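You operate a simulated robot arm through the tools that you are given. There is no shell and no other tool.

You are at the controls of a simulated two-armed robot. One attempt, no reset.

Task
Press the small white lid home on its can, clear the slide, then load the other small can.
Fine: the shut can goes in the small yellow tray, the other into the holder on the slide.

The check looks at the end state, three seconds after you hand in, the way a careful person would. Anything else that was tipped, shoved, dropped, spilled or broken makes it a failure. Lids that push on must go on centred and level and be pressed home; caps that screw on are set level and turned clockwise until they are tight.

Robot
Two 7-joint arms with two-finger parallel grippers on one trunk that stands fixed in place. Base frame: the origin is at the foot of the trunk, x ahead of it, y to its left, z up. Readings come in m, degrees, newtons and seconds.
The left shoulder is at [0.07, 0.177, 1.195], the right one opposite. With the tool pointing down near the work surface each hand reaches from about 0.3 to 0.74 m from the base axis, measured 20 degrees to its own side. Payload 3.43 kg a hand.
Tool frame (each hand has its own): the origin (TCP) lies between the finger pads and is the grasp point; the fingertips stand 0.03 m ahead of it; z points along the fingers, y is the line along which they close. Largest opening 0.094 m; finger width 0.028, thickness 0.01; the body of the gripper, 0.05 by 0.096 m, starts 0.055 m behind the TCP.
Orientation is that of the tool frame in the base frame, as [roll, pitch, yaw] about the fixed x, y, z axes, in that order (R = Rz(yaw) Ry(pitch) Rx(roll)). With the fingers straight down and closing along the base's y, the tool's x points along the base's -x, its y along +y and its z along -z.

Tools
- The arms move only by the tool send_rows. It takes "left_plan", "right_plan" or both (then of equal length, played together; a hand with none holds still); each is a list of rows, each an object of numbers (a shift or turn left out is 0, a gripper value left out holds the last): "dx", "dy", "dz": the shift along the tool's x, y, z in m; "rx", "ry", "rz": the turn, a rotation vector about the tool's x, y, z in degrees; "grip": the gripper command, from -1 (shut) to 1 (fully open), values between in proportion. In form: [{"dx": .., "dy": .., "dz": .., "rx": .., "ry": .., "rz": .., "grip": ..}, ...]. A call has 1 to 20 rows; each row is the pose to reach, as a shift and turn from the pose commanded when the call began, along the tool's axes at that moment. Rows are played at 5 a second. More than 0.05 m and 8.6 degrees between two rows, or a gripper value outside its range, and nothing of the call is played. Where a pose cannot be reached the arm comes as near as it can. A force on the tool above 40 N (or 10 N above the force at the start of the call, whichever is more), or a blocked arm, ends the call early, and 0.2 s more pass. Each finger travels about 0.153 m/s and halts on what it meets, pressing with about 21 N; the grip force reading is that of the motor and also rises with nothing between the fingers. The clock runs only during rows and for 0.2 s after the last one: add rows that repeat a pose to give the fingers time. It gives the time, the measured TCP pose, the force on the tool (base axes), the opening and the grip force at its end, in the units of the frame above (readings bear some noise), with the torque about the TCP (base axes, N m) and any sound that the robot's microphone picked up.
- Cameras (640 x 400 px; columns grow to the right, rows downward): "scene" is now at [0.1397, 0.0204, 1.5181]; the picture's right is [0.22, -0.98, 0.00], its down [-0.53, -0.12, -0.84] and it looks along [0.82, 0.19, -0.55] (base axes); focal length 278 px, centre (320, 200). "left" rides on the left gripper at [0.076, -0.014, -0.102] in its tool frame; the picture's right is [0.18, 0.98, 0.00], its down [-0.75, 0.14, -0.64] and it looks along [-0.63, 0.12, 0.77] (tool axes); focal length 243 px, centre (320, 200). "right" rides on the right gripper at [0.076, 0.014, -0.103] in its tool frame; the picture's right is [-0.18, 0.98, 0.00], its down [-0.75, -0.14, -0.64] and it looks along [-0.63, -0.12, 0.77] (tool axes); focal length 243 px, centre (320, 200). There is no depth. A picture from a camera that has moved, and an enlarged one, comes with that camera's place and axes in the base frame and with its lens.
- grab_frame(camera): a new picture of that camera. The clock stands still meanwhile.
- lift_body(by): slides the trunk up (or, below 0, down) by that many m; the arms and the scene camera ride with it, the base frame stays. It gives what a move gives, with no picture.
- turn_head(pan, tilt): turns the head with the scene camera to pan (to the left, within 86 degrees either way) and tilt (down, from -29 to 69), counted from straight ahead of the robot. It gives what a move gives.
- zoom(camera, box): a new picture of the part [left, top, right, bottom] of that camera's present view, enlarged. The clock stands still meanwhile.
- hand_in(): hands the job in; it is judged then, once.

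Places have to be worked out from the pictures, the camera data and where the tool is seen. Open the grippers and draw the arms clear of the work before you hand the job in, unless the task says otherwise.

The tools are called after ">>>" as name(argument=value, ...) on one line, values as JSON. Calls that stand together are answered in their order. send_rows: Moves the arms, as the interface text tells. Its arguments: {"type":"object","properties":{"left_plan":{"type":"array","items":{"type":"object","properties":{"dx":{"type":"number"},"dy":{"type":"number"},"dz":{"type":"number"},"rx":{"type":"number"},"ry":{"type":"number"},"rz":{"type":"number"},"grip":{"type":"number"}}}},"right_plan":{"type":"array","items":{"type":"object","properties":{"dx":{"type":"number"},"dy":{"type":"number"},"dz":{"type":"number"},"rx":{"type":"number"},"ry":{"type":"number"},"rz":{"type":"number"},"grip":{"type":"number"}}}}},"required":[]} The other tools are called the same way: lift_body (by) moves the trunk up or down; turn_head (pan, tilt) turns the head that bears the scene camera; grab_frame (camera) takes a picture; zoom (camera, box) takes an enlarged picture of a part of a camera's view; hand_in () hands the job in.

At the start:

```text
t: 0.0
left_tcp_pos: [0.5013, 0.3044, 1.3138]
left_tool_rot: [180.0, 0.0, 179.9]
left_contact_force: [0.4, 0.2, 0.5]
left_ft_torque: [-0.01, 0.0, -0.01]
left_finger_gap: 0.094
left_grip_force: 0.1
right_tcp_pos: [0.4758, -0.1213, 1.3487]
right_tool_rot: [180.0, 0.1, 179.9]
right_contact_force: [0.8, 0.8, -0.3]
right_ft_torque: [0.01, 0.02, 0.02]
right_finger_gap: 0.0943
right_grip_force: 0.1
trunk travel left (down, up): [-0.775, 0.065]
head pan, tilt (commanded): [12.8, 33.1]
```

scene: 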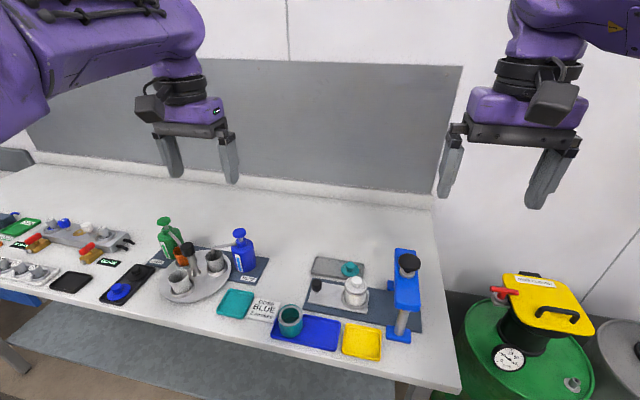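
right: 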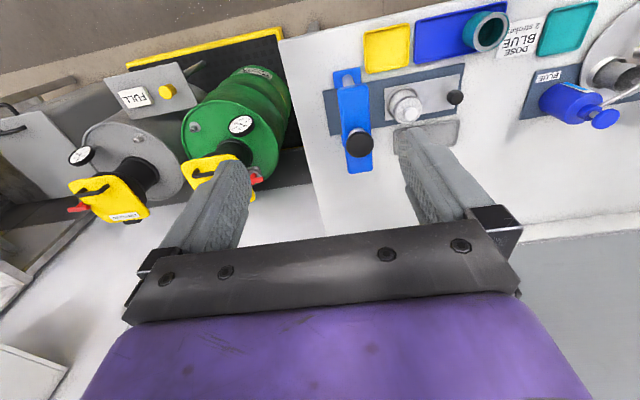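
left: 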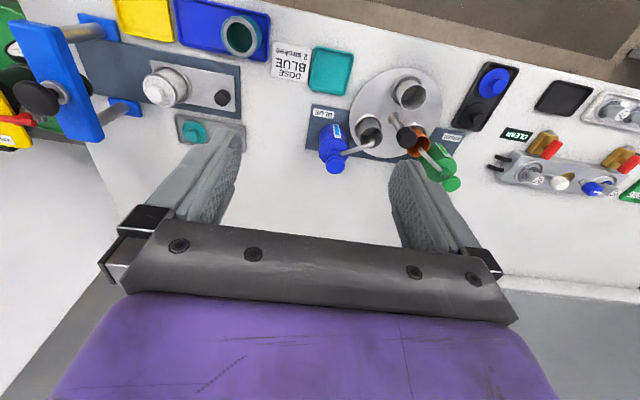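

I'll begin by looking closely at the workspace around the press, the slide and the trays.

>>> zoom(camera="scene", box=[260, 230, 450, 370])

>>> zoom(camera="right", box=[310, 0, 550, 190])

>>> zoom(camera="left", box=[0, 0, 280, 170])

>>> zoom(camera="scene", box=[0, 190, 280, 350])

```text
2.86 times, centred on (355, 300) of scene
camera zoom: at [0.1397, 0.0204, 1.5181], right [0.22, -0.98, 0.0], down [-0.53, -0.12, -0.84], along [0.82, 0.19, -0.55], focal length 795 px, centre (220, -86)
```

zoom: 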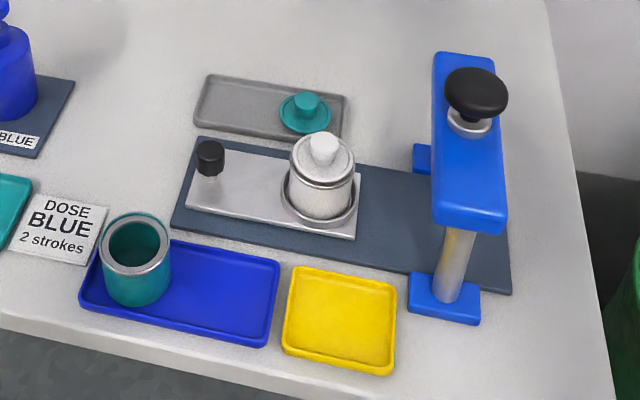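

```text
2.11 times, centred on (430, 95) of right
camera zoom: at [0.3994, -0.1062, 1.4495], right [0.19, 0.98, 0.0], down [0.75, -0.14, 0.64], along [0.63, -0.12, -0.77], focal length 511 px, centre (88, 421)
```

zoom: 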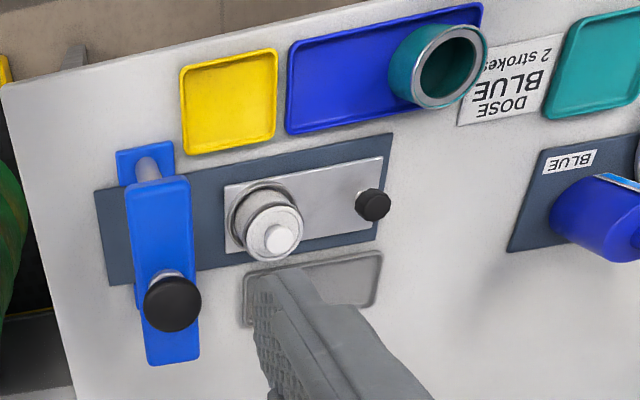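

```text
2.29 times, centred on (140, 85) of left
camera zoom: at [0.4262, 0.2901, 1.4163], right [-0.18, 0.98, 0.0], down [0.75, 0.14, 0.64], along [0.63, 0.12, -0.77], focal length 555 px, centre (731, 463)
```

zoom: 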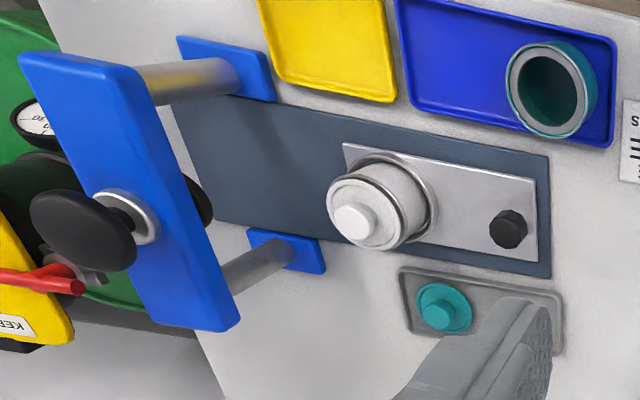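

```text
2.29 times, centred on (140, 270) of scene
camera zoom: at [0.1397, 0.0204, 1.5181], right [0.22, -0.98, 0.0], down [-0.53, -0.12, -0.84], along [0.82, 0.19, -0.55], focal length 636 px, centre (731, 40)
```

zoom: 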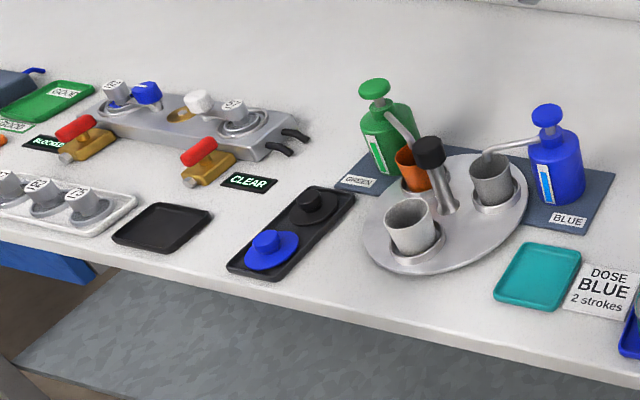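

The white can with its lid sits in the holder on the slide at about (0.61, 0.04). The slide knob is near (0.61, 0.14), the press knob near (0.60, -0.07, 1.08) and the table at z of about 0.9. I'll move the left hand closer to measure the slide and the lid.

>>> send_rows(left_plan=[{"dx": -0.01, "dy": -0.035, "dz": 0.02}, {"dx": -0.02, "dy": -0.07, "dz": 0.04}, {"dx": -0.03, "dy": -0.105, "dz": 0.06}, {"dx": -0.04, "dy": -0.14, "dz": 0.08}, {"dx": -0.05, "dy": -0.175, "dz": 0.1}, {"dx": -0.06, "dy": -0.2, "dz": 0.12}, {"dx": -0.06, "dy": -0.2, "dz": 0.12}])

>>> grab_frame(camera="left")

>>> grab_frame(camera="scene")

```text
t: 1.6
left_tcp_pos: [0.5618, 0.1009, 1.1955]
left_tool_rot: [180.0, 0.2, -179.9]
left_contact_force: [0.1, 0.5, -0.4]
left_ft_torque: [0.02, 0.01, -0.01]
left_finger_gap: 0.0938
left_grip_force: 0.1
right_tcp_pos: [0.4755, -0.1209, 1.3485]
right_tool_rot: [-180.0, 0.1, 179.8]
right_contact_force: [0.0, -0.3, -0.1]
right_ft_torque: [-0.02, 0.03, 0.0]
right_finger_gap: 0.0941
right_grip_force: 0.0
trunk travel left (down, up): [-0.775, 0.065]
head pan, tilt (commanded): [12.8, 33.1]
```

```text
taken
camera left: at [0.4864, 0.0872, 1.2958], right [-0.18, 0.98, 0.0], down [0.75, 0.14, 0.64], along [0.63, 0.12, -0.77], focal length 243 px, centre (320, 200)
```

left: 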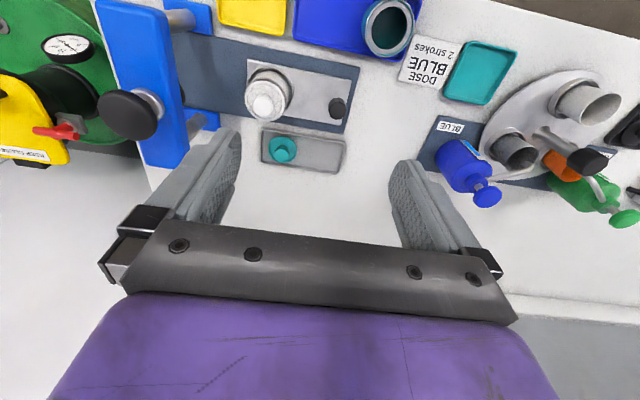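

```text
taken
camera scene: at [0.1392, 0.0206, 1.5181], right [0.22, -0.98, 0.0], down [-0.53, -0.12, -0.84], along [0.82, 0.19, -0.55], focal length 278 px, centre (320, 200)
```

scene: 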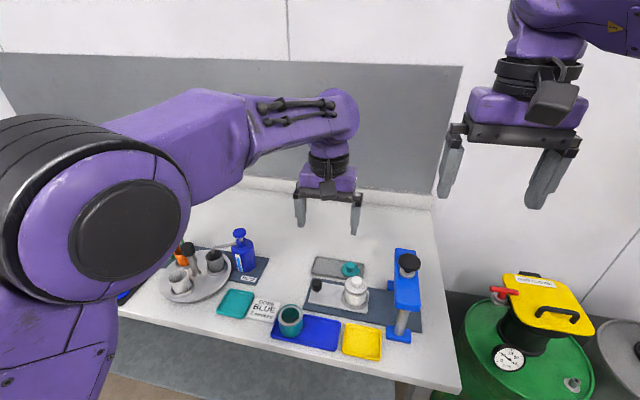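

The arm moved as planned. I'll zoom in on the slide, the can and the press from this view to measure them.

>>> zoom(camera="left", box=[80, 0, 400, 200])

>>> zoom(camera="left", box=[220, 50, 364, 140])

>>> zoom(camera="scene", box=[260, 240, 440, 352])

```text
2.00 times, centred on (240, 100) of left
camera zoom: at [0.4864, 0.0872, 1.2958], right [-0.18, 0.98, 0.0], down [0.75, 0.14, 0.64], along [0.63, 0.12, -0.77], focal length 485 px, centre (480, 400)
```

zoom: 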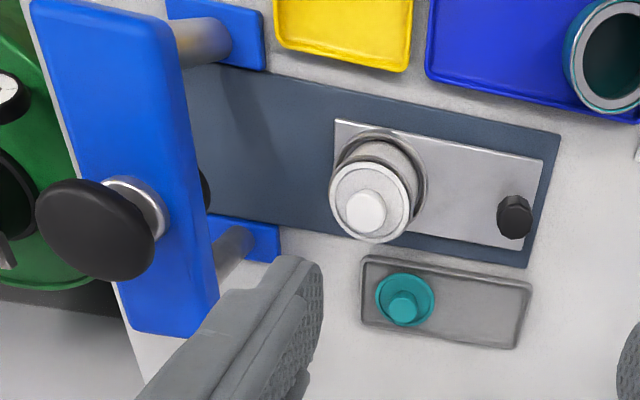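

```text
4.44 times, centred on (292, 95) of left
camera zoom: at [0.4864, 0.0872, 1.2958], right [-0.18, 0.98, 0.0], down [0.75, 0.14, 0.64], along [0.63, 0.12, -0.77], focal length 1078 px, centre (444, 667)
```

zoom: 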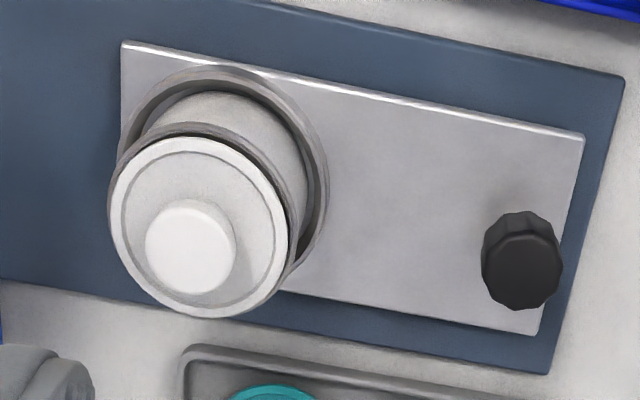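

```text
3.56 times, centred on (350, 296) of scene
camera zoom: at [0.1392, 0.0206, 1.5181], right [0.22, -0.98, 0.0], down [-0.53, -0.12, -0.84], along [0.82, 0.19, -0.55], focal length 989 px, centre (213, -141)
```

zoom: 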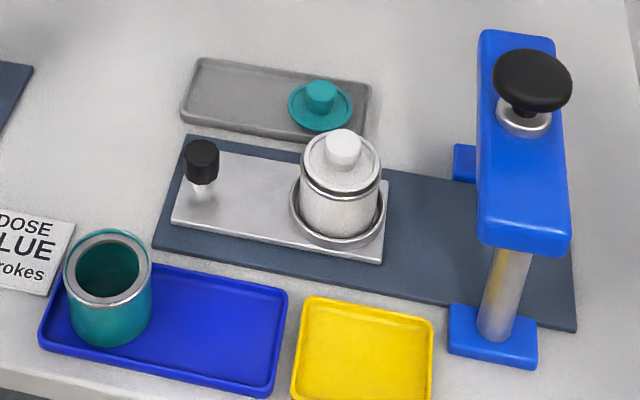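

With refined camera axes the points agree between views: slide knob top (0.600, 0.133, 0.966), lid knob top (0.598, 0.036, 0.997) and press knob top (0.595, -0.07, 1.086). The slide runs along y. I'll bring the left hand above the slide knob with the fingers half open, then check.

>>> send_rows(left_plan=[{"dx": -0.0095, "dy": 0.008, "dz": 0.035, "grip": 0.0}, {"dx": -0.019, "dy": 0.016, "dz": 0.07, "grip": 0.0}, {"dx": -0.029, "dy": 0.024, "dz": 0.11, "grip": 0.0}, {"dx": -0.0385, "dy": 0.0317, "dz": 0.15, "grip": 0.0}, {"dx": -0.0385, "dy": 0.0317, "dz": 0.15, "grip": 0.0}])

>>> grab_frame(camera="left")

>>> zoom(camera="scene", box=[260, 170, 440, 352])

>>> grab_frame(camera="right")

```text
t: 2.8
left_tcp_pos: [0.6005, 0.1384, 1.0471]
left_tool_rot: [-180.0, 0.0, -179.9]
left_contact_force: [-0.2, 0.4, -0.2]
left_ft_torque: [-0.01, 0.0, 0.02]
left_finger_gap: 0.0471
left_grip_force: 0.0
right_tcp_pos: [0.475, -0.1204, 1.3487]
right_tool_rot: [-179.9, 0.0, 179.9]
right_contact_force: [0.0, 1.1, -0.2]
right_ft_torque: [0.01, -0.02, 0.0]
right_finger_gap: 0.0936
right_grip_force: 0.0
trunk travel left (down, up): [-0.775, 0.065]
head pan, tilt (commanded): [12.8, 33.1]
```

```text
taken
camera left: at [0.5251, 0.1233, 1.1498], right [-0.18, 0.98, 0.0], down [0.75, 0.14, 0.64], along [0.63, 0.12, -0.77], focal length 243 px, centre (320, 200)
```

left: 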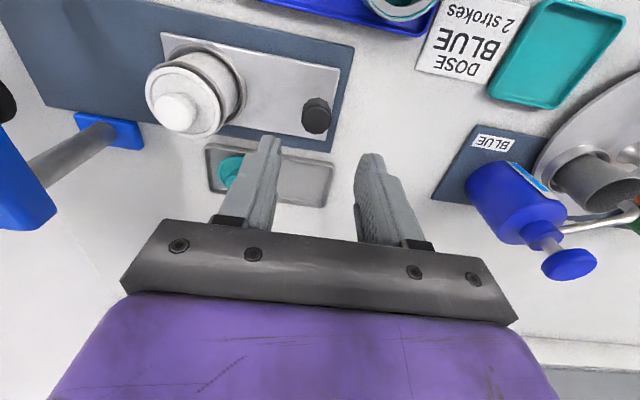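

```text
2.20 times, centred on (350, 261) of scene
camera zoom: at [0.1389, 0.0201, 1.5181], right [0.22, -0.98, 0.0], down [-0.53, -0.12, -0.84], along [0.82, 0.19, -0.55], focal length 612 px, centre (254, 66)
```

zoom: 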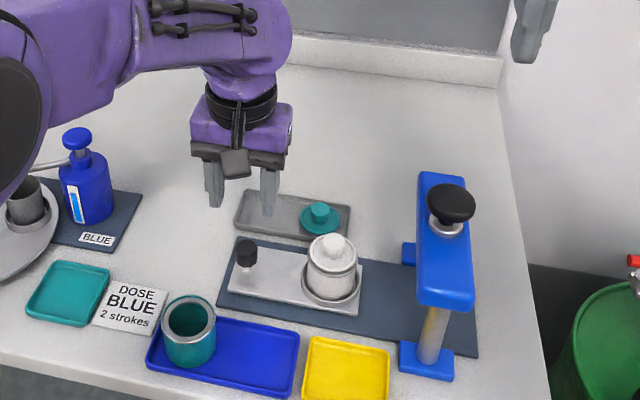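

```text
taken
camera right: at [0.3987, -0.1064, 1.4497], right [0.19, 0.98, 0.0], down [0.75, -0.14, 0.64], along [0.63, -0.12, -0.77], focal length 243 px, centre (320, 200)
```

right: 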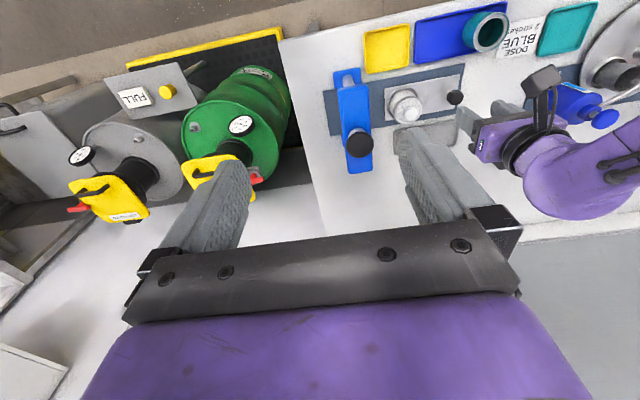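

The hand is about at knob height plus 0.08. I'll zoom to refine the knob position against the fingers.

>>> zoom(camera="left", box=[120, 20, 360, 170])

>>> zoom(camera="right", box=[320, 20, 480, 180])

```text
2.67 times, centred on (240, 95) of left
camera zoom: at [0.5251, 0.1233, 1.1498], right [-0.18, 0.98, 0.0], down [0.75, 0.14, 0.64], along [0.63, 0.12, -0.77], focal length 647 px, centre (533, 480)
```

zoom: 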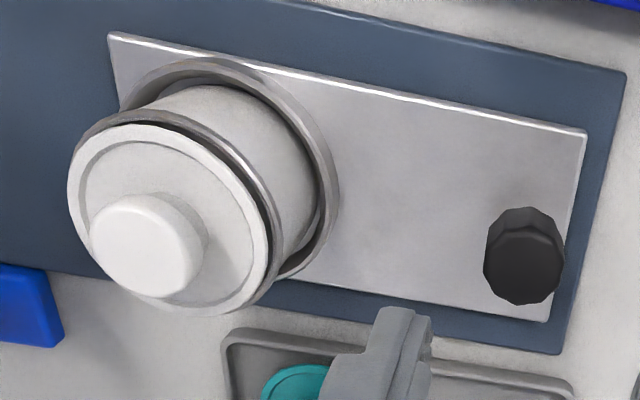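

```text
2.50 times, centred on (400, 100) of right
camera zoom: at [0.3987, -0.1064, 1.4497], right [0.19, 0.98, 0.0], down [0.75, -0.14, 0.64], along [0.63, -0.12, -0.77], focal length 606 px, centre (120, 450)
```

zoom: 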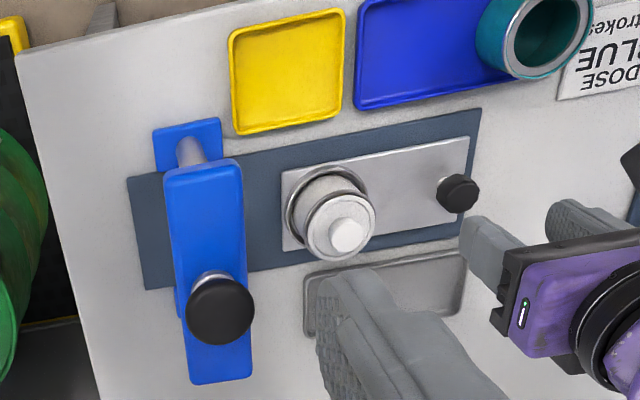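

The knob is at about (0.599, 0.133) with its top at 0.966. I'll go down so the fingers straddle it, then grip it.

>>> send_rows(left_plan=[{"dx": 0.0015, "dy": -0.0045, "dz": 0.03}, {"dx": 0.0015, "dy": -0.0045, "dz": 0.055}, {"dx": 0.0015, "dy": -0.0045, "dz": 0.075}, {"dx": 0.0015, "dy": -0.0045, "dz": 0.075}])

>>> grab_frame(camera="left")

>>> zoom(camera="scene", box=[280, 200, 440, 312])

```text
t: 3.8
left_tcp_pos: [0.6012, 0.1284, 0.9714]
left_tool_rot: [180.0, 0.0, 180.0]
left_contact_force: [-0.4, 0.8, 0.6]
left_ft_torque: [0.0, -0.03, -0.05]
left_finger_gap: 0.0469
left_grip_force: 0.1
right_tcp_pos: [0.4767, -0.12, 1.3492]
right_tool_rot: [179.9, 0.1, 179.9]
right_contact_force: [-0.6, 0.8, -0.7]
right_ft_torque: [0.02, -0.03, 0.02]
right_finger_gap: 0.0941
right_grip_force: 0.0
trunk travel left (down, up): [-0.775, 0.065]
head pan, tilt (commanded): [12.8, 33.1]
```

```text
taken
camera left: at [0.5251, 0.1151, 1.0736], right [-0.18, 0.98, 0.0], down [0.75, 0.14, 0.64], along [0.63, 0.12, -0.77], focal length 243 px, centre (320, 200)
```

left: 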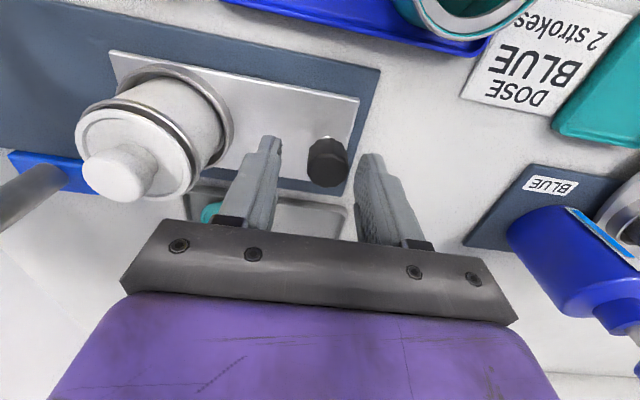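

```text
3.57 times, centred on (360, 256) of scene
camera zoom: at [0.1398, 0.0203, 1.518], right [0.22, -0.98, 0.0], down [-0.53, -0.12, -0.84], along [0.82, 0.19, -0.55], focal length 994 px, centre (177, 0)
```

zoom: 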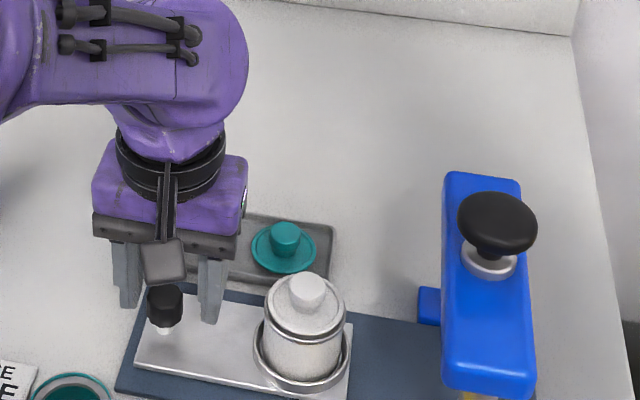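

The fingers straddle the knob with about 3 mm offset. I'll go down another 7 mm, shift slightly toward the robot and close on the knob.

>>> send_rows(left_plan=[{"dx": 0.004, "dy": 0.002, "dz": 0.007}, {"dx": 0.004, "dy": 0.002, "dz": 0.007, "grip": -0.3}, {"dx": 0.004, "dy": 0.002, "dz": 0.007, "grip": -0.6}, {"dx": 0.004, "dy": 0.002, "dz": 0.007, "grip": -0.8}, {"dx": 0.004, "dy": 0.002, "dz": 0.007, "grip": -0.8}])

>>> grab_frame(camera="left")

```text
t: 5.0
left_tcp_pos: [0.5964, 0.133, 0.9637]
left_tool_rot: [-180.0, 0.1, 179.9]
left_contact_force: [-0.7, 1.6, -1.3]
left_ft_torque: [-0.3, -0.26, 0.05]
left_finger_gap: 0.0252
left_grip_force: 45.0
right_tcp_pos: [0.476, -0.1205, 1.3479]
right_tool_rot: [-180.0, 0.1, 179.9]
right_contact_force: [-0.7, 0.2, -0.6]
right_ft_torque: [0.0, 0.03, 0.0]
right_finger_gap: 0.094
right_grip_force: 0.1
trunk travel left (down, up): [-0.775, 0.065]
head pan, tilt (commanded): [12.8, 33.1]
```

```text
taken
camera left: at [0.5204, 0.1179, 1.066], right [-0.18, 0.98, 0.0], down [0.75, 0.14, 0.64], along [0.63, 0.12, -0.77], focal length 243 px, centre (320, 200)
```

left: 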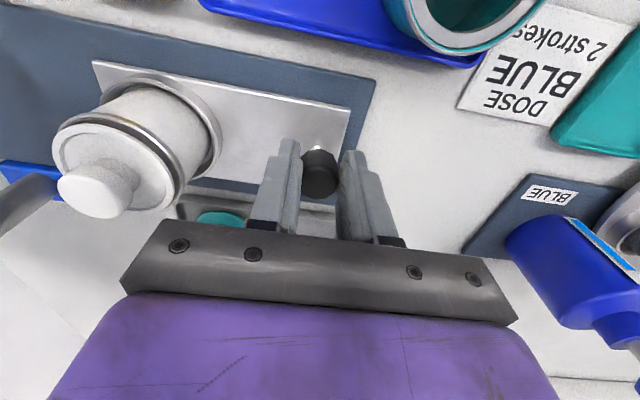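

The knob is gripped with a gap of 25 mm. I'll slide it gently along -y toward the press, stopping short of the expected alignment to look.

>>> send_rows(left_plan=[{"dy": -0.004}, {"dy": -0.012}, {"dy": -0.02}, {"dy": -0.028}, {"dy": -0.036}, {"dy": -0.044}, {"dy": -0.052}, {"dy": -0.06}, {"dy": -0.068}, {"dy": -0.076}, {"dy": -0.082}, {"dy": -0.085}, {"dy": -0.085}])

>>> grab_frame(camera="left")

>>> zoom(camera="scene", box=[280, 200, 440, 312])

>>> zoom(camera="right", box=[320, 20, 480, 180])

```text
t: 7.8
left_tcp_pos: [0.5961, 0.049, 0.9632]
left_tool_rot: [-179.9, 0.3, -179.9]
left_contact_force: [12.9, 0.8, 23.7]
left_ft_torque: [0.3, -0.89, 0.08]
left_finger_gap: 0.0258
left_grip_force: 44.8
right_tcp_pos: [0.4748, -0.1219, 1.3493]
right_tool_rot: [-179.9, 0.2, 179.9]
right_contact_force: [-0.8, -0.5, 0.2]
right_ft_torque: [-0.03, -0.02, 0.0]
right_finger_gap: 0.0939
right_grip_force: 0.1
trunk travel left (down, up): [-0.775, 0.065]
head pan, tilt (commanded): [12.8, 33.1]
```

```text
taken
camera left: at [0.5198, 0.0342, 1.0655], right [-0.18, 0.98, 0.0], down [0.75, 0.14, 0.65], along [0.63, 0.12, -0.76], focal length 243 px, centre (320, 200)
```

left: 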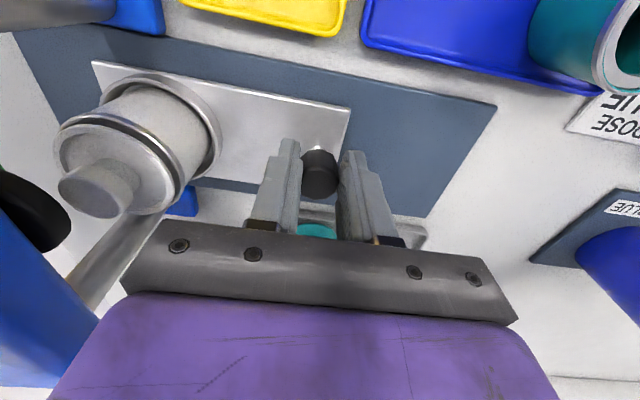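

```text
3.57 times, centred on (360, 256) of scene
camera zoom: at [0.1385, 0.0199, 1.5183], right [0.22, -0.98, 0.0], down [-0.53, -0.12, -0.84], along [0.82, 0.19, -0.55], focal length 994 px, centre (177, 0)
```

zoom: 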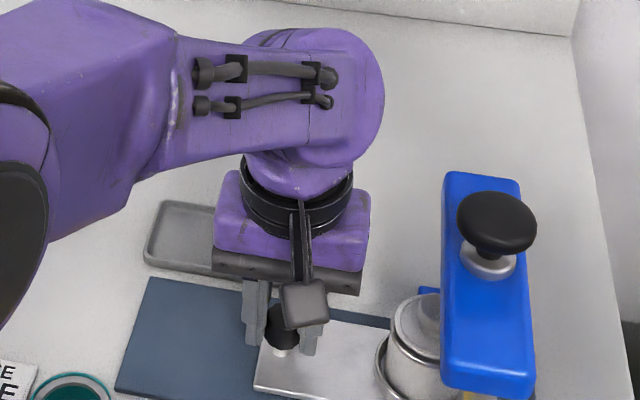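

```text
2.50 times, centred on (400, 100) of right
camera zoom: at [0.3983, -0.1066, 1.4499], right [0.19, 0.98, 0.0], down [0.75, -0.14, 0.64], along [0.63, -0.12, -0.77], focal length 606 px, centre (120, 450)
```

zoom: 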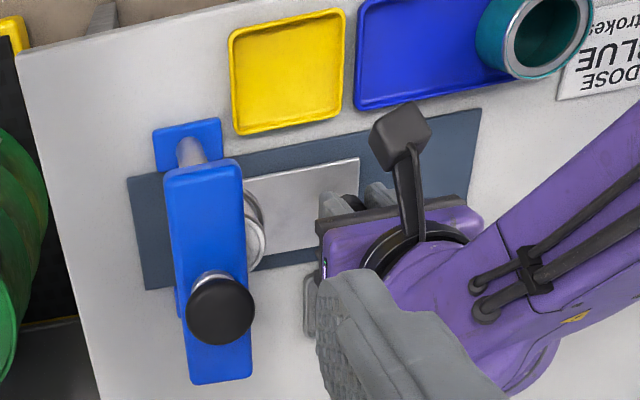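

The slide moved 84 mm, but a side load has built up on the gripped knob (about 24 N in z). I'll loosen the fingers slightly to relieve it, then keep pushing with the outer finger toward the press stop.

>>> send_rows(left_plan=[{"dy": 0.0, "grip": -0.32}, {"dy": 0.0, "grip": -0.32}, {"dy": -0.005, "grip": -0.32}, {"dy": -0.01, "grip": -0.32}, {"dy": -0.015, "grip": -0.32}, {"dy": -0.019, "grip": -0.32}, {"dy": -0.022, "grip": -0.32}, {"dy": -0.022, "grip": -0.32}])

>>> grab_frame(camera="left")

>>> zoom(camera="scene", box=[280, 200, 440, 312])

>>> zoom(camera="right", box=[320, 20, 480, 180])

```text
t: 9.6
left_tcp_pos: [0.5948, 0.0263, 0.9617]
left_tool_rot: [-180.0, 0.0, 179.9]
left_contact_force: [-0.8, -0.8, -0.3]
left_ft_torque: [-0.01, 0.03, 0.0]
left_finger_gap: 0.0319
left_grip_force: 0.1
right_tcp_pos: [0.4763, -0.1215, 1.3483]
right_tool_rot: [180.0, 0.1, 179.9]
right_contact_force: [0.1, 0.3, 0.5]
right_ft_torque: [0.0, 0.02, 0.0]
right_finger_gap: 0.0939
right_grip_force: 0.1
trunk travel left (down, up): [-0.775, 0.065]
head pan, tilt (commanded): [12.8, 33.1]
```

```text
taken
camera left: at [0.5192, 0.0122, 1.0641], right [-0.18, 0.98, 0.0], down [0.75, 0.14, 0.64], along [0.63, 0.12, -0.77], focal length 243 px, centre (320, 200)
```

left: 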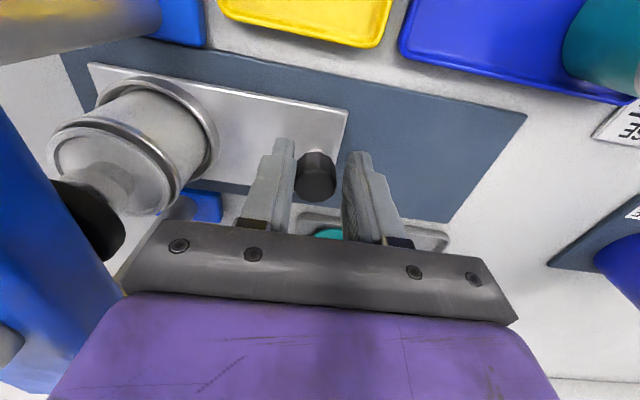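

```text
3.57 times, centred on (360, 256) of scene
camera zoom: at [0.1397, 0.0202, 1.5181], right [0.22, -0.98, 0.0], down [-0.53, -0.12, -0.84], along [0.82, 0.19, -0.55], focal length 994 px, centre (177, 0)
```

zoom: 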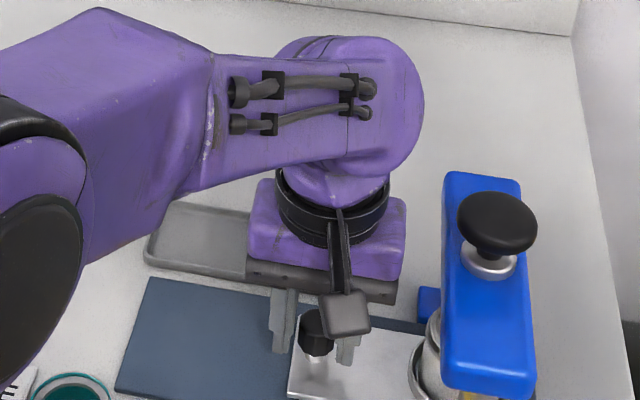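

```text
2.50 times, centred on (400, 100) of right
camera zoom: at [0.3994, -0.1063, 1.4495], right [0.19, 0.98, 0.0], down [0.75, -0.14, 0.64], along [0.63, -0.12, -0.77], focal length 606 px, centre (120, 450)
```

zoom: 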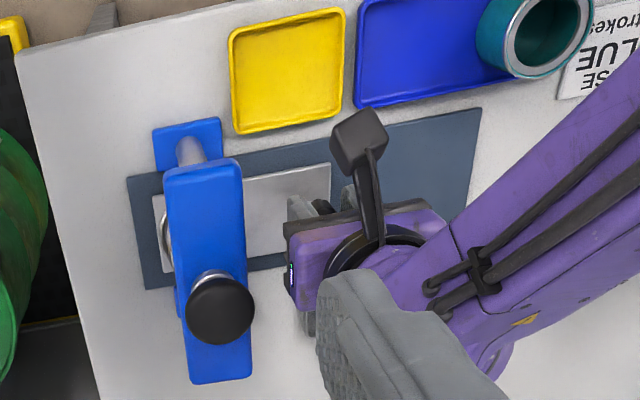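

The fingers now have slack and the slide seems to have moved about 107–110 mm, close to the ram axis. I'll nudge a little further to feel for the end stop.

>>> send_rows(left_plan=[{"dy": -0.002}, {"dy": -0.004}, {"dy": -0.006}, {"dy": -0.006}])

>>> grab_frame(camera="left")

>>> zoom(camera="left", box=[0, 40, 360, 265])

```text
t: 10.6
left_tcp_pos: [0.5956, 0.0217, 0.9614]
left_tool_rot: [-180.0, 0.0, -180.0]
left_contact_force: [-1.0, 3.3, 0.3]
left_ft_torque: [0.07, 0.05, 0.05]
left_finger_gap: 0.0339
left_grip_force: 1.9
right_tcp_pos: [0.4758, -0.1191, 1.3484]
right_tool_rot: [180.0, 0.1, -179.9]
right_contact_force: [0.1, -0.4, -0.8]
right_ft_torque: [-0.01, -0.03, -0.04]
right_finger_gap: 0.094
right_grip_force: 0.0
trunk travel left (down, up): [-0.775, 0.065]
head pan, tilt (commanded): [12.8, 33.1]
```

```text
taken
camera left: at [0.5196, 0.0068, 1.0643], right [-0.18, 0.98, 0.0], down [0.75, 0.14, 0.64], along [0.63, 0.12, -0.77], focal length 243 px, centre (320, 200)
```

left: 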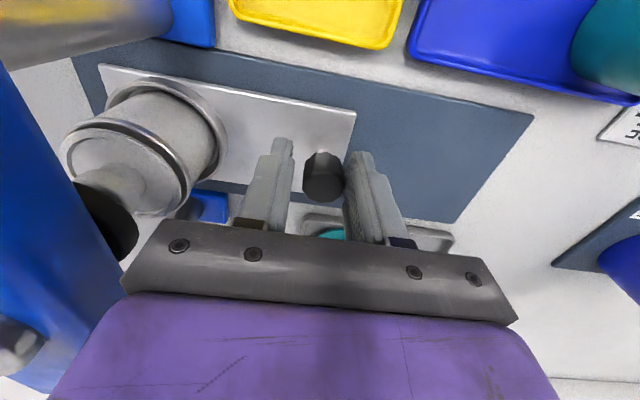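

```text
1.78 times, centred on (180, 152) of left
camera zoom: at [0.5196, 0.0068, 1.0643], right [-0.18, 0.98, 0.0], down [0.75, 0.14, 0.64], along [0.63, 0.12, -0.77], focal length 431 px, centre (569, 284)
```

zoom: 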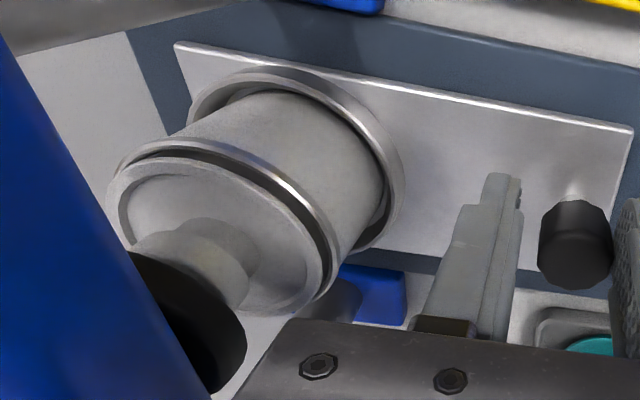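

The slide has met its end stop: 3 N of reaction, and the pushing finger gave way 2 mm. The lid knob lies under the ram disc. I'll back off the knob, lift the left hand straight up and move it aside.

>>> send_rows(left_plan=[{"dy": 0.004}, {"dy": 0.004, "dz": -0.03}, {"dy": 0.004, "dz": -0.07}, {"dy": 0.004, "dz": -0.115}, {"dy": 0.03, "dz": -0.155}, {"dy": 0.07, "dz": -0.18}, {"dy": 0.12, "dz": -0.18}, {"dy": 0.165, "dz": -0.18}, {"dy": 0.165, "dz": -0.18}])

>>> grab_frame(camera="left")

>>> grab_frame(camera="scene")

>>> zoom(camera="scene", box=[280, 220, 440, 360])

>>> zoom(camera="left", box=[0, 0, 320, 200])

```text
t: 12.6
left_tcp_pos: [0.5962, 0.1834, 1.1441]
left_tool_rot: [180.0, 0.0, 180.0]
left_contact_force: [0.2, 0.0, -0.8]
left_ft_torque: [-0.01, 0.0, 0.0]
left_finger_gap: 0.0319
left_grip_force: 0.0
right_tcp_pos: [0.4751, -0.121, 1.3484]
right_tool_rot: [179.9, 0.1, 179.9]
right_contact_force: [0.2, 0.2, -0.9]
right_ft_torque: [0.0, -0.02, 0.0]
right_finger_gap: 0.0939
right_grip_force: 0.1
trunk travel left (down, up): [-0.775, 0.065]
head pan, tilt (commanded): [12.8, 33.1]
```

```text
taken
camera left: at [0.5206, 0.1688, 1.2457], right [-0.18, 0.98, 0.0], down [0.75, 0.14, 0.64], along [0.63, 0.12, -0.77], focal length 243 px, centre (320, 200)
```

left: 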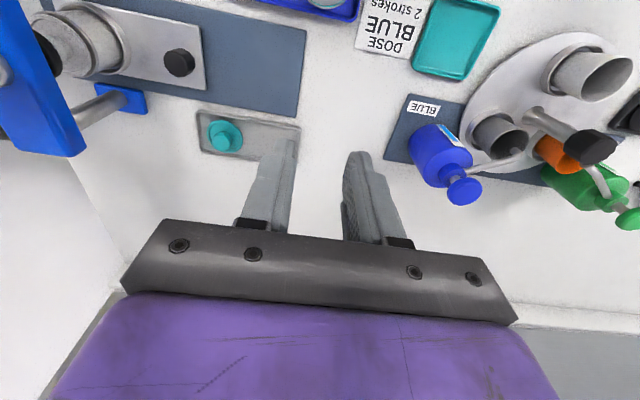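

```text
taken
camera scene: at [0.1395, 0.0193, 1.5181], right [0.22, -0.98, 0.0], down [-0.53, -0.12, -0.84], along [0.82, 0.19, -0.55], focal length 278 px, centre (320, 200)
```

scene: 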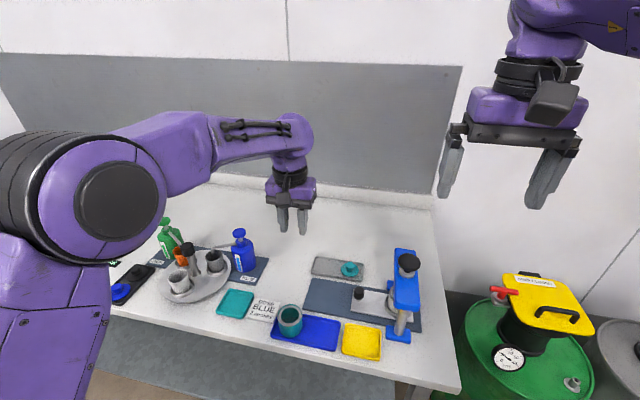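

```text
2.86 times, centred on (360, 290) of scene
camera zoom: at [0.1395, 0.0193, 1.5181], right [0.22, -0.98, 0.0], down [-0.53, -0.12, -0.84], along [0.82, 0.19, -0.55], focal length 795 px, centre (206, -57)
```

zoom: 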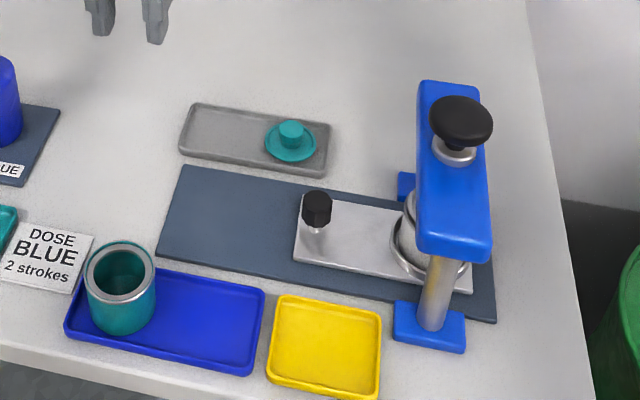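

```text
2.00 times, centred on (160, 100) of left
camera zoom: at [0.5206, 0.1688, 1.2457], right [-0.18, 0.98, 0.0], down [0.75, 0.14, 0.64], along [0.63, 0.12, -0.77], focal length 485 px, centre (640, 400)
```

zoom: 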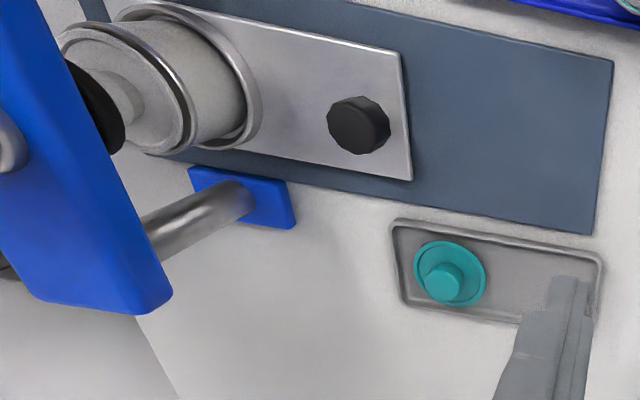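

The slide is under the press, with the can below the ram and the press handle at about (0.595, -0.073, 1.086). I'll close the right fingers and bring them above the handle.

>>> send_rows(right_plan=[{"dx": -0.02, "dy": 0.008, "dz": 0.034, "grip": -1}, {"dx": -0.04, "dy": 0.016, "dz": 0.068, "grip": -1}, {"dx": -0.06, "dy": 0.024, "dz": 0.101, "grip": -1}, {"dx": -0.08, "dy": 0.032, "dz": 0.135, "grip": -1}, {"dx": -0.1, "dy": 0.04, "dz": 0.165, "grip": -1}, {"dx": -0.1195, "dy": 0.048, "dz": 0.195, "grip": -1}, {"dx": -0.1195, "dy": 0.048, "dz": 0.195, "grip": -1}])

>>> grab_frame(camera="right")

>>> grab_frame(camera="left")

>>> zoom(camera="scene", box=[320, 180, 480, 300])

```text
t: 14.2
left_tcp_pos: [0.5952, 0.1838, 1.143]
left_tool_rot: [179.9, 0.1, 179.9]
left_contact_force: [0.4, -0.3, 0.6]
left_ft_torque: [0.0, -0.01, 0.0]
left_finger_gap: 0.0321
left_grip_force: 0.0
right_tcp_pos: [0.5961, -0.0742, 1.1562]
right_tool_rot: [180.0, 0.1, 180.0]
right_contact_force: [-0.1, 0.7, -0.3]
right_ft_torque: [0.0, -0.03, 0.01]
right_finger_gap: 0.0001
right_grip_force: 20.9
trunk travel left (down, up): [-0.775, 0.065]
head pan, tilt (commanded): [12.8, 33.1]
```

```text
taken
camera right: at [0.5176, -0.0589, 1.256], right [0.19, 0.98, 0.0], down [0.75, -0.14, 0.64], along [0.63, -0.12, -0.77], focal length 243 px, centre (320, 200)
```

right: 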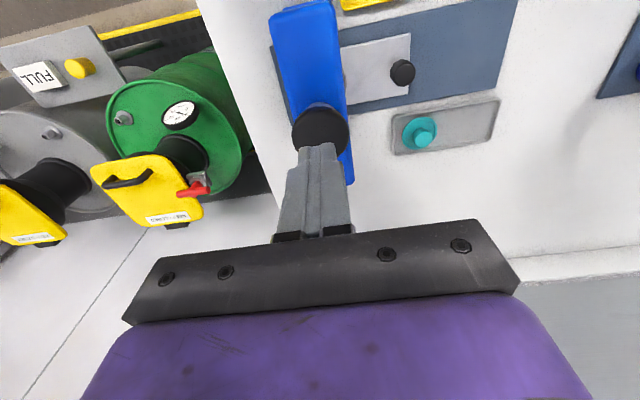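

```text
taken
camera left: at [0.5201, 0.1691, 1.2458], right [-0.18, 0.98, 0.0], down [0.75, 0.14, 0.64], along [0.63, 0.12, -0.77], focal length 243 px, centre (320, 200)
```

left: 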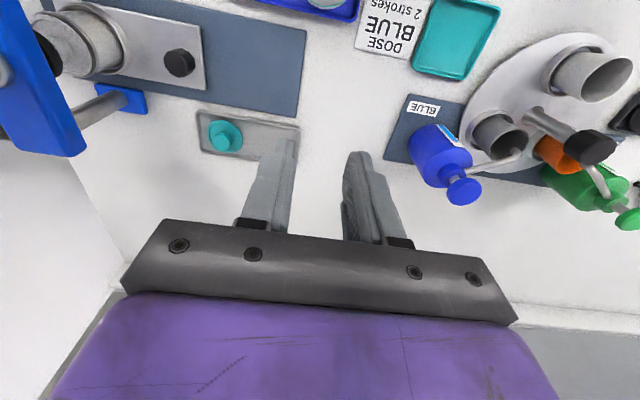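

```text
3.33 times, centred on (400, 240) of scene
camera zoom: at [0.1388, 0.0202, 1.5182], right [0.22, -0.98, 0.0], down [-0.53, -0.12, -0.84], along [0.82, 0.19, -0.55], focal length 928 px, centre (53, 67)
```

zoom: 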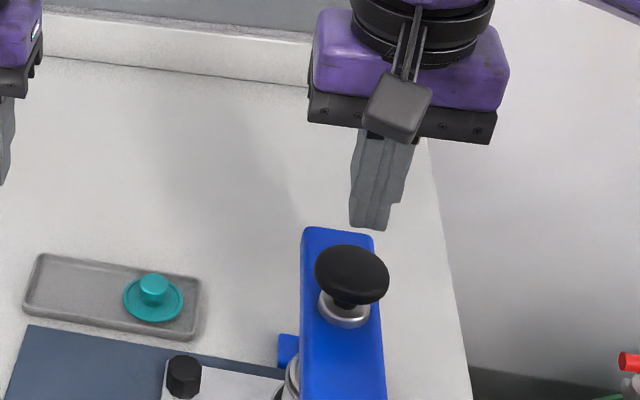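

The fingertips are right above the press handle with about a 40 mm gap. I'll go down slowly and begin the press stroke in small steps.

>>> send_rows(right_plan=[{"dz": 0.015}, {"dz": 0.028}, {"dz": 0.034}, {"dz": 0.038}, {"dz": 0.041}, {"dz": 0.044}, {"dz": 0.047}, {"dz": 0.05}, {"dz": 0.05}])

>>> grab_frame(camera="left")

>>> zoom(camera="scene", box=[320, 180, 480, 300])

```text
t: 16.2
left_tcp_pos: [0.5971, 0.1834, 1.1438]
left_tool_rot: [179.9, 0.1, -180.0]
left_contact_force: [0.0, -0.2, 1.0]
left_ft_torque: [-0.01, -0.01, -0.02]
left_finger_gap: 0.0318
left_grip_force: 0.1
right_tcp_pos: [0.5938, -0.0717, 1.1035]
right_tool_rot: [180.0, 0.1, -180.0]
right_contact_force: [-0.5, -1.0, 3.2]
right_ft_torque: [-0.04, 0.03, 0.04]
right_finger_gap: 0.0
right_grip_force: 21.3
trunk travel left (down, up): [-0.775, 0.065]
head pan, tilt (commanded): [12.8, 33.1]
```

```text
taken
camera left: at [0.5203, 0.1693, 1.2458], right [-0.18, 0.98, 0.0], down [0.75, 0.14, 0.64], along [0.63, 0.12, -0.77], focal length 243 px, centre (320, 200)
```

left: 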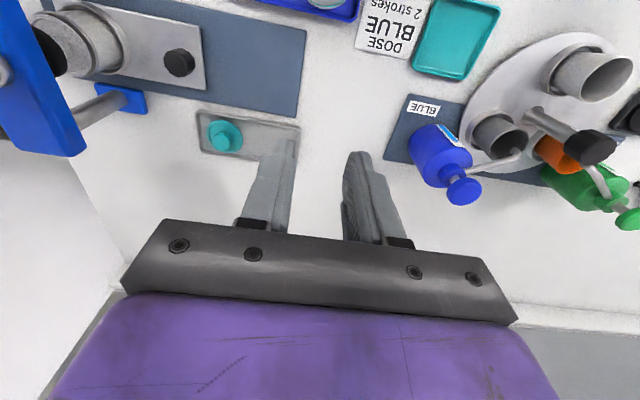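

```text
3.33 times, centred on (400, 240) of scene
camera zoom: at [0.139, 0.0204, 1.5182], right [0.22, -0.98, 0.0], down [-0.53, -0.12, -0.84], along [0.82, 0.19, -0.55], focal length 928 px, centre (53, 67)
```

zoom: 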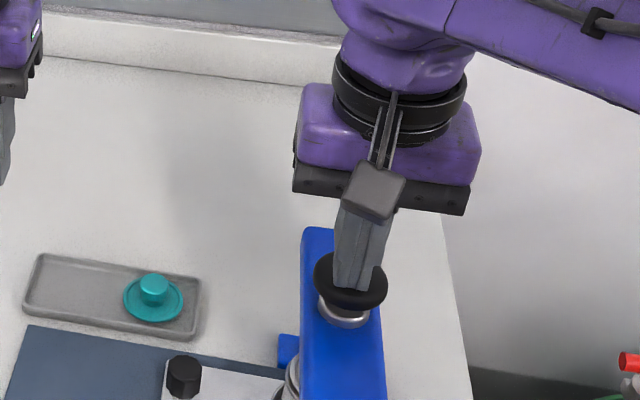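

Contact is made with a light spring force of about 3 N, and the handle is about 10 mm down. I'll continue the stroke slowly and watch the force.

>>> send_rows(right_plan=[{"dz": 0.003}, {"dz": 0.006}, {"dz": 0.009}, {"dz": 0.012}, {"dz": 0.015}, {"dz": 0.018}, {"dz": 0.021}, {"dz": 0.024}, {"dz": 0.027}, {"dz": 0.03}])

>>> zoom(camera="left", box=[0, 0, 200, 125])

>>> zoom(camera="scene", box=[320, 180, 480, 300])

```text
t: 17.2
left_tcp_pos: [0.5924, 0.1832, 1.1469]
left_tool_rot: [-179.9, 0.2, 180.0]
left_contact_force: [-0.1, 0.4, 1.0]
left_ft_torque: [0.0, -0.01, 0.01]
left_finger_gap: 0.032
left_grip_force: 0.0
right_tcp_pos: [0.5952, -0.0726, 1.1007]
right_tool_rot: [179.8, 1.0, 179.8]
right_contact_force: [-8.9, 1.3, 16.1]
right_ft_torque: [0.04, 0.49, 0.0]
right_finger_gap: 0.0
right_grip_force: 20.8
trunk travel left (down, up): [-0.775, 0.065]
head pan, tilt (commanded): [12.8, 33.1]
heard: snap
stopped in row 5 (right hand): the force on the tool passed its limit at 43 N (the readings are from after the stop); the commanded pose is now the measured one
```

```text
3.20 times, centred on (100, 62) of left
camera zoom: at [0.5162, 0.1695, 1.2473], right [-0.18, 0.98, 0.0], down [0.75, 0.14, 0.65], along [0.63, 0.12, -0.76], focal length 776 px, centre (1024, 640)
```

zoom: 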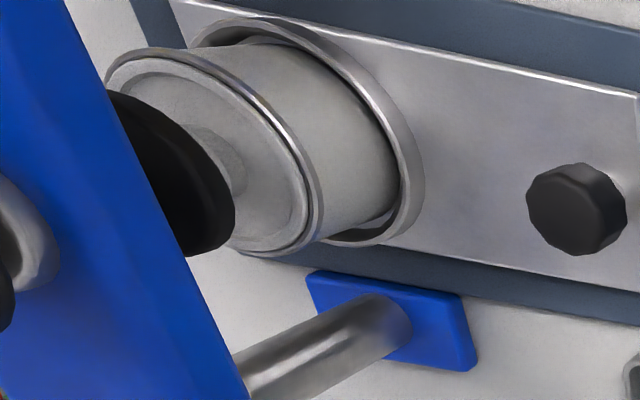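

```text
3.33 times, centred on (400, 240) of scene
camera zoom: at [0.1339, 0.0207, 1.5184], right [0.22, -0.98, 0.0], down [-0.53, -0.12, -0.84], along [0.82, 0.18, -0.54], focal length 928 px, centre (53, 67)
```

zoom: 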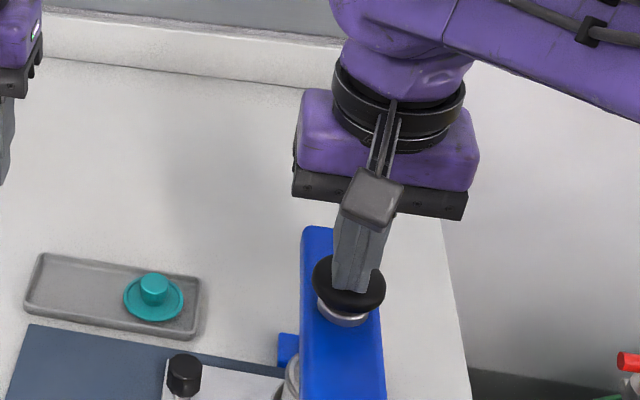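

A snap was heard at 43 N and the lid now looks flush with the rim. I'll lift the right hand off the press and move it clear so I can inspect.

>>> send_rows(right_plan=[{"dz": -0.01}, {"dz": -0.03}, {"dz": -0.06}, {"dz": -0.1}, {"dx": 0.02, "dy": -0.02, "dz": -0.14}, {"dx": 0.05, "dy": -0.05, "dz": -0.16}, {"dx": 0.08, "dy": -0.085, "dz": -0.17}, {"dx": 0.11, "dy": -0.12, "dz": -0.17}, {"dx": 0.11, "dy": -0.12, "dz": -0.17}])

>>> zoom(camera="left", box=[0, 0, 200, 125])

>>> zoom(camera="scene", box=[280, 220, 440, 360])

>>> grab_frame(camera="right")

```text
t: 19.2
left_tcp_pos: [0.5975, 0.1844, 1.1436]
left_tool_rot: [-180.0, 0.0, -180.0]
left_contact_force: [-0.3, 0.2, -1.6]
left_ft_torque: [0.01, 0.0, 0.0]
left_finger_gap: 0.0318
left_grip_force: 0.1
right_tcp_pos: [0.4887, -0.1937, 1.262]
right_tool_rot: [179.9, 0.6, 179.9]
right_contact_force: [0.3, -0.3, -0.3]
right_ft_torque: [-0.02, -0.03, -0.01]
right_finger_gap: 0.0
right_grip_force: 20.6
trunk travel left (down, up): [-0.775, 0.065]
head pan, tilt (commanded): [12.8, 33.1]
```

```text
3.20 times, centred on (100, 62) of left
camera zoom: at [0.5214, 0.1699, 1.2451], right [-0.18, 0.98, 0.0], down [0.75, 0.14, 0.64], along [0.63, 0.12, -0.77], focal length 776 px, centre (1024, 640)
```

zoom: 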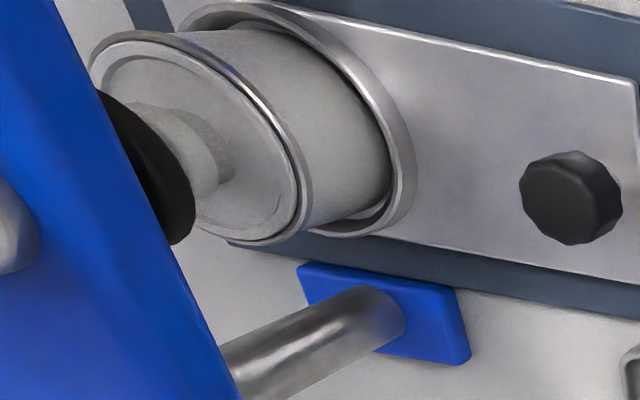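

```text
2.86 times, centred on (360, 290) of scene
camera zoom: at [0.1405, 0.0211, 1.518], right [0.22, -0.98, 0.0], down [-0.53, -0.12, -0.84], along [0.82, 0.18, -0.55], focal length 795 px, centre (206, -57)
```

zoom: 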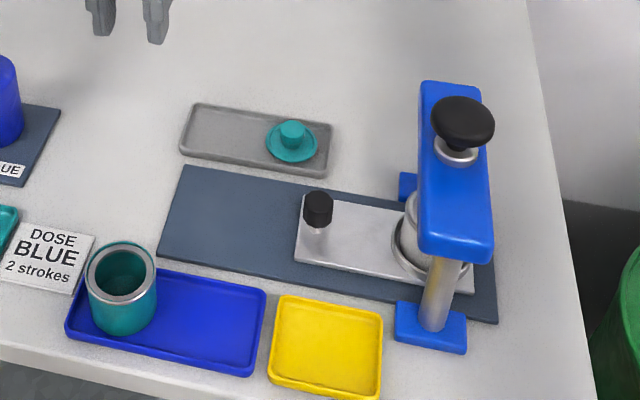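

```text
taken
camera right: at [0.411, -0.1793, 1.3627], right [0.19, 0.98, 0.0], down [0.75, -0.14, 0.65], along [0.64, -0.12, -0.76], focal length 243 px, centre (320, 200)
```

right: 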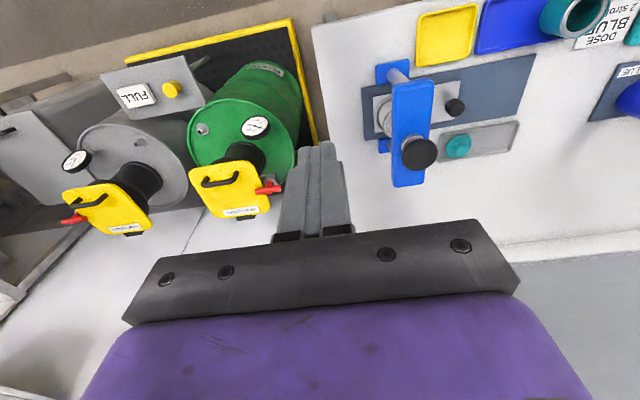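

The lid sits flush all round and the ram has sprung back. I'll bring the left hand back over the slide knob at about (0.597, 0.0265), go down beside it and check before gripping.

>>> send_rows(left_plan=[{"dy": -0.04, "dz": 0.0, "grip": 0.0}, {"dy": -0.08, "dz": 0.01, "grip": 0.0}, {"dy": -0.12, "dz": 0.03, "grip": 0.0}, {"dy": -0.1571, "dz": 0.06, "grip": 0.0}, {"dy": -0.1571, "dz": 0.1, "grip": 0.0}, {"dy": -0.1571, "dz": 0.14, "grip": 0.0}, {"dy": -0.1571, "dz": 0.14, "grip": 0.0}])

>>> grab_frame(camera="left")

>>> zoom(camera="scene", box=[280, 200, 440, 312])

```text
t: 20.8
left_tcp_pos: [0.5963, 0.0247, 1.002]
left_tool_rot: [179.9, 0.0, 179.9]
left_contact_force: [0.6, -0.5, -0.2]
left_ft_torque: [0.0, -0.02, -0.01]
left_finger_gap: 0.0469
left_grip_force: 0.0
right_tcp_pos: [0.4869, -0.195, 1.2626]
right_tool_rot: [179.8, 0.7, 179.9]
right_contact_force: [-0.6, -0.4, -0.5]
right_ft_torque: [-0.02, -0.05, 0.0]
right_finger_gap: 0.0
right_grip_force: 20.8
trunk travel left (down, up): [-0.775, 0.065]
head pan, tilt (commanded): [12.8, 33.1]
```

```text
taken
camera left: at [0.5209, 0.0098, 1.1049], right [-0.18, 0.98, 0.0], down [0.75, 0.14, 0.64], along [0.63, 0.12, -0.77], focal length 243 px, centre (320, 200)
```

left: 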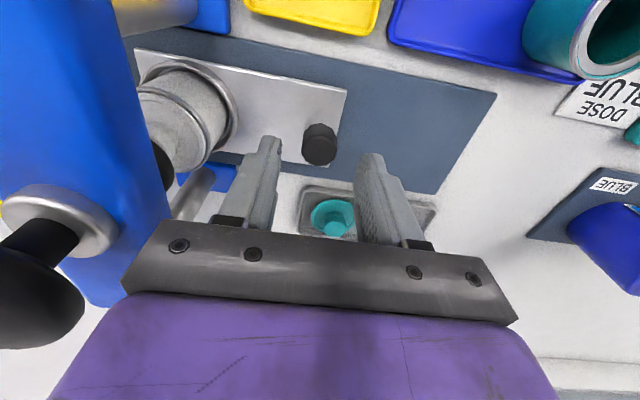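

```text
3.57 times, centred on (360, 256) of scene
camera zoom: at [0.1391, 0.0193, 1.5181], right [0.22, -0.98, 0.0], down [-0.53, -0.12, -0.84], along [0.82, 0.19, -0.55], focal length 994 px, centre (177, 0)
```

zoom: 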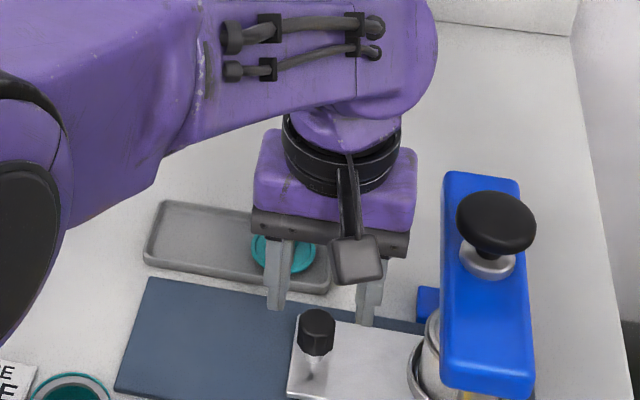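

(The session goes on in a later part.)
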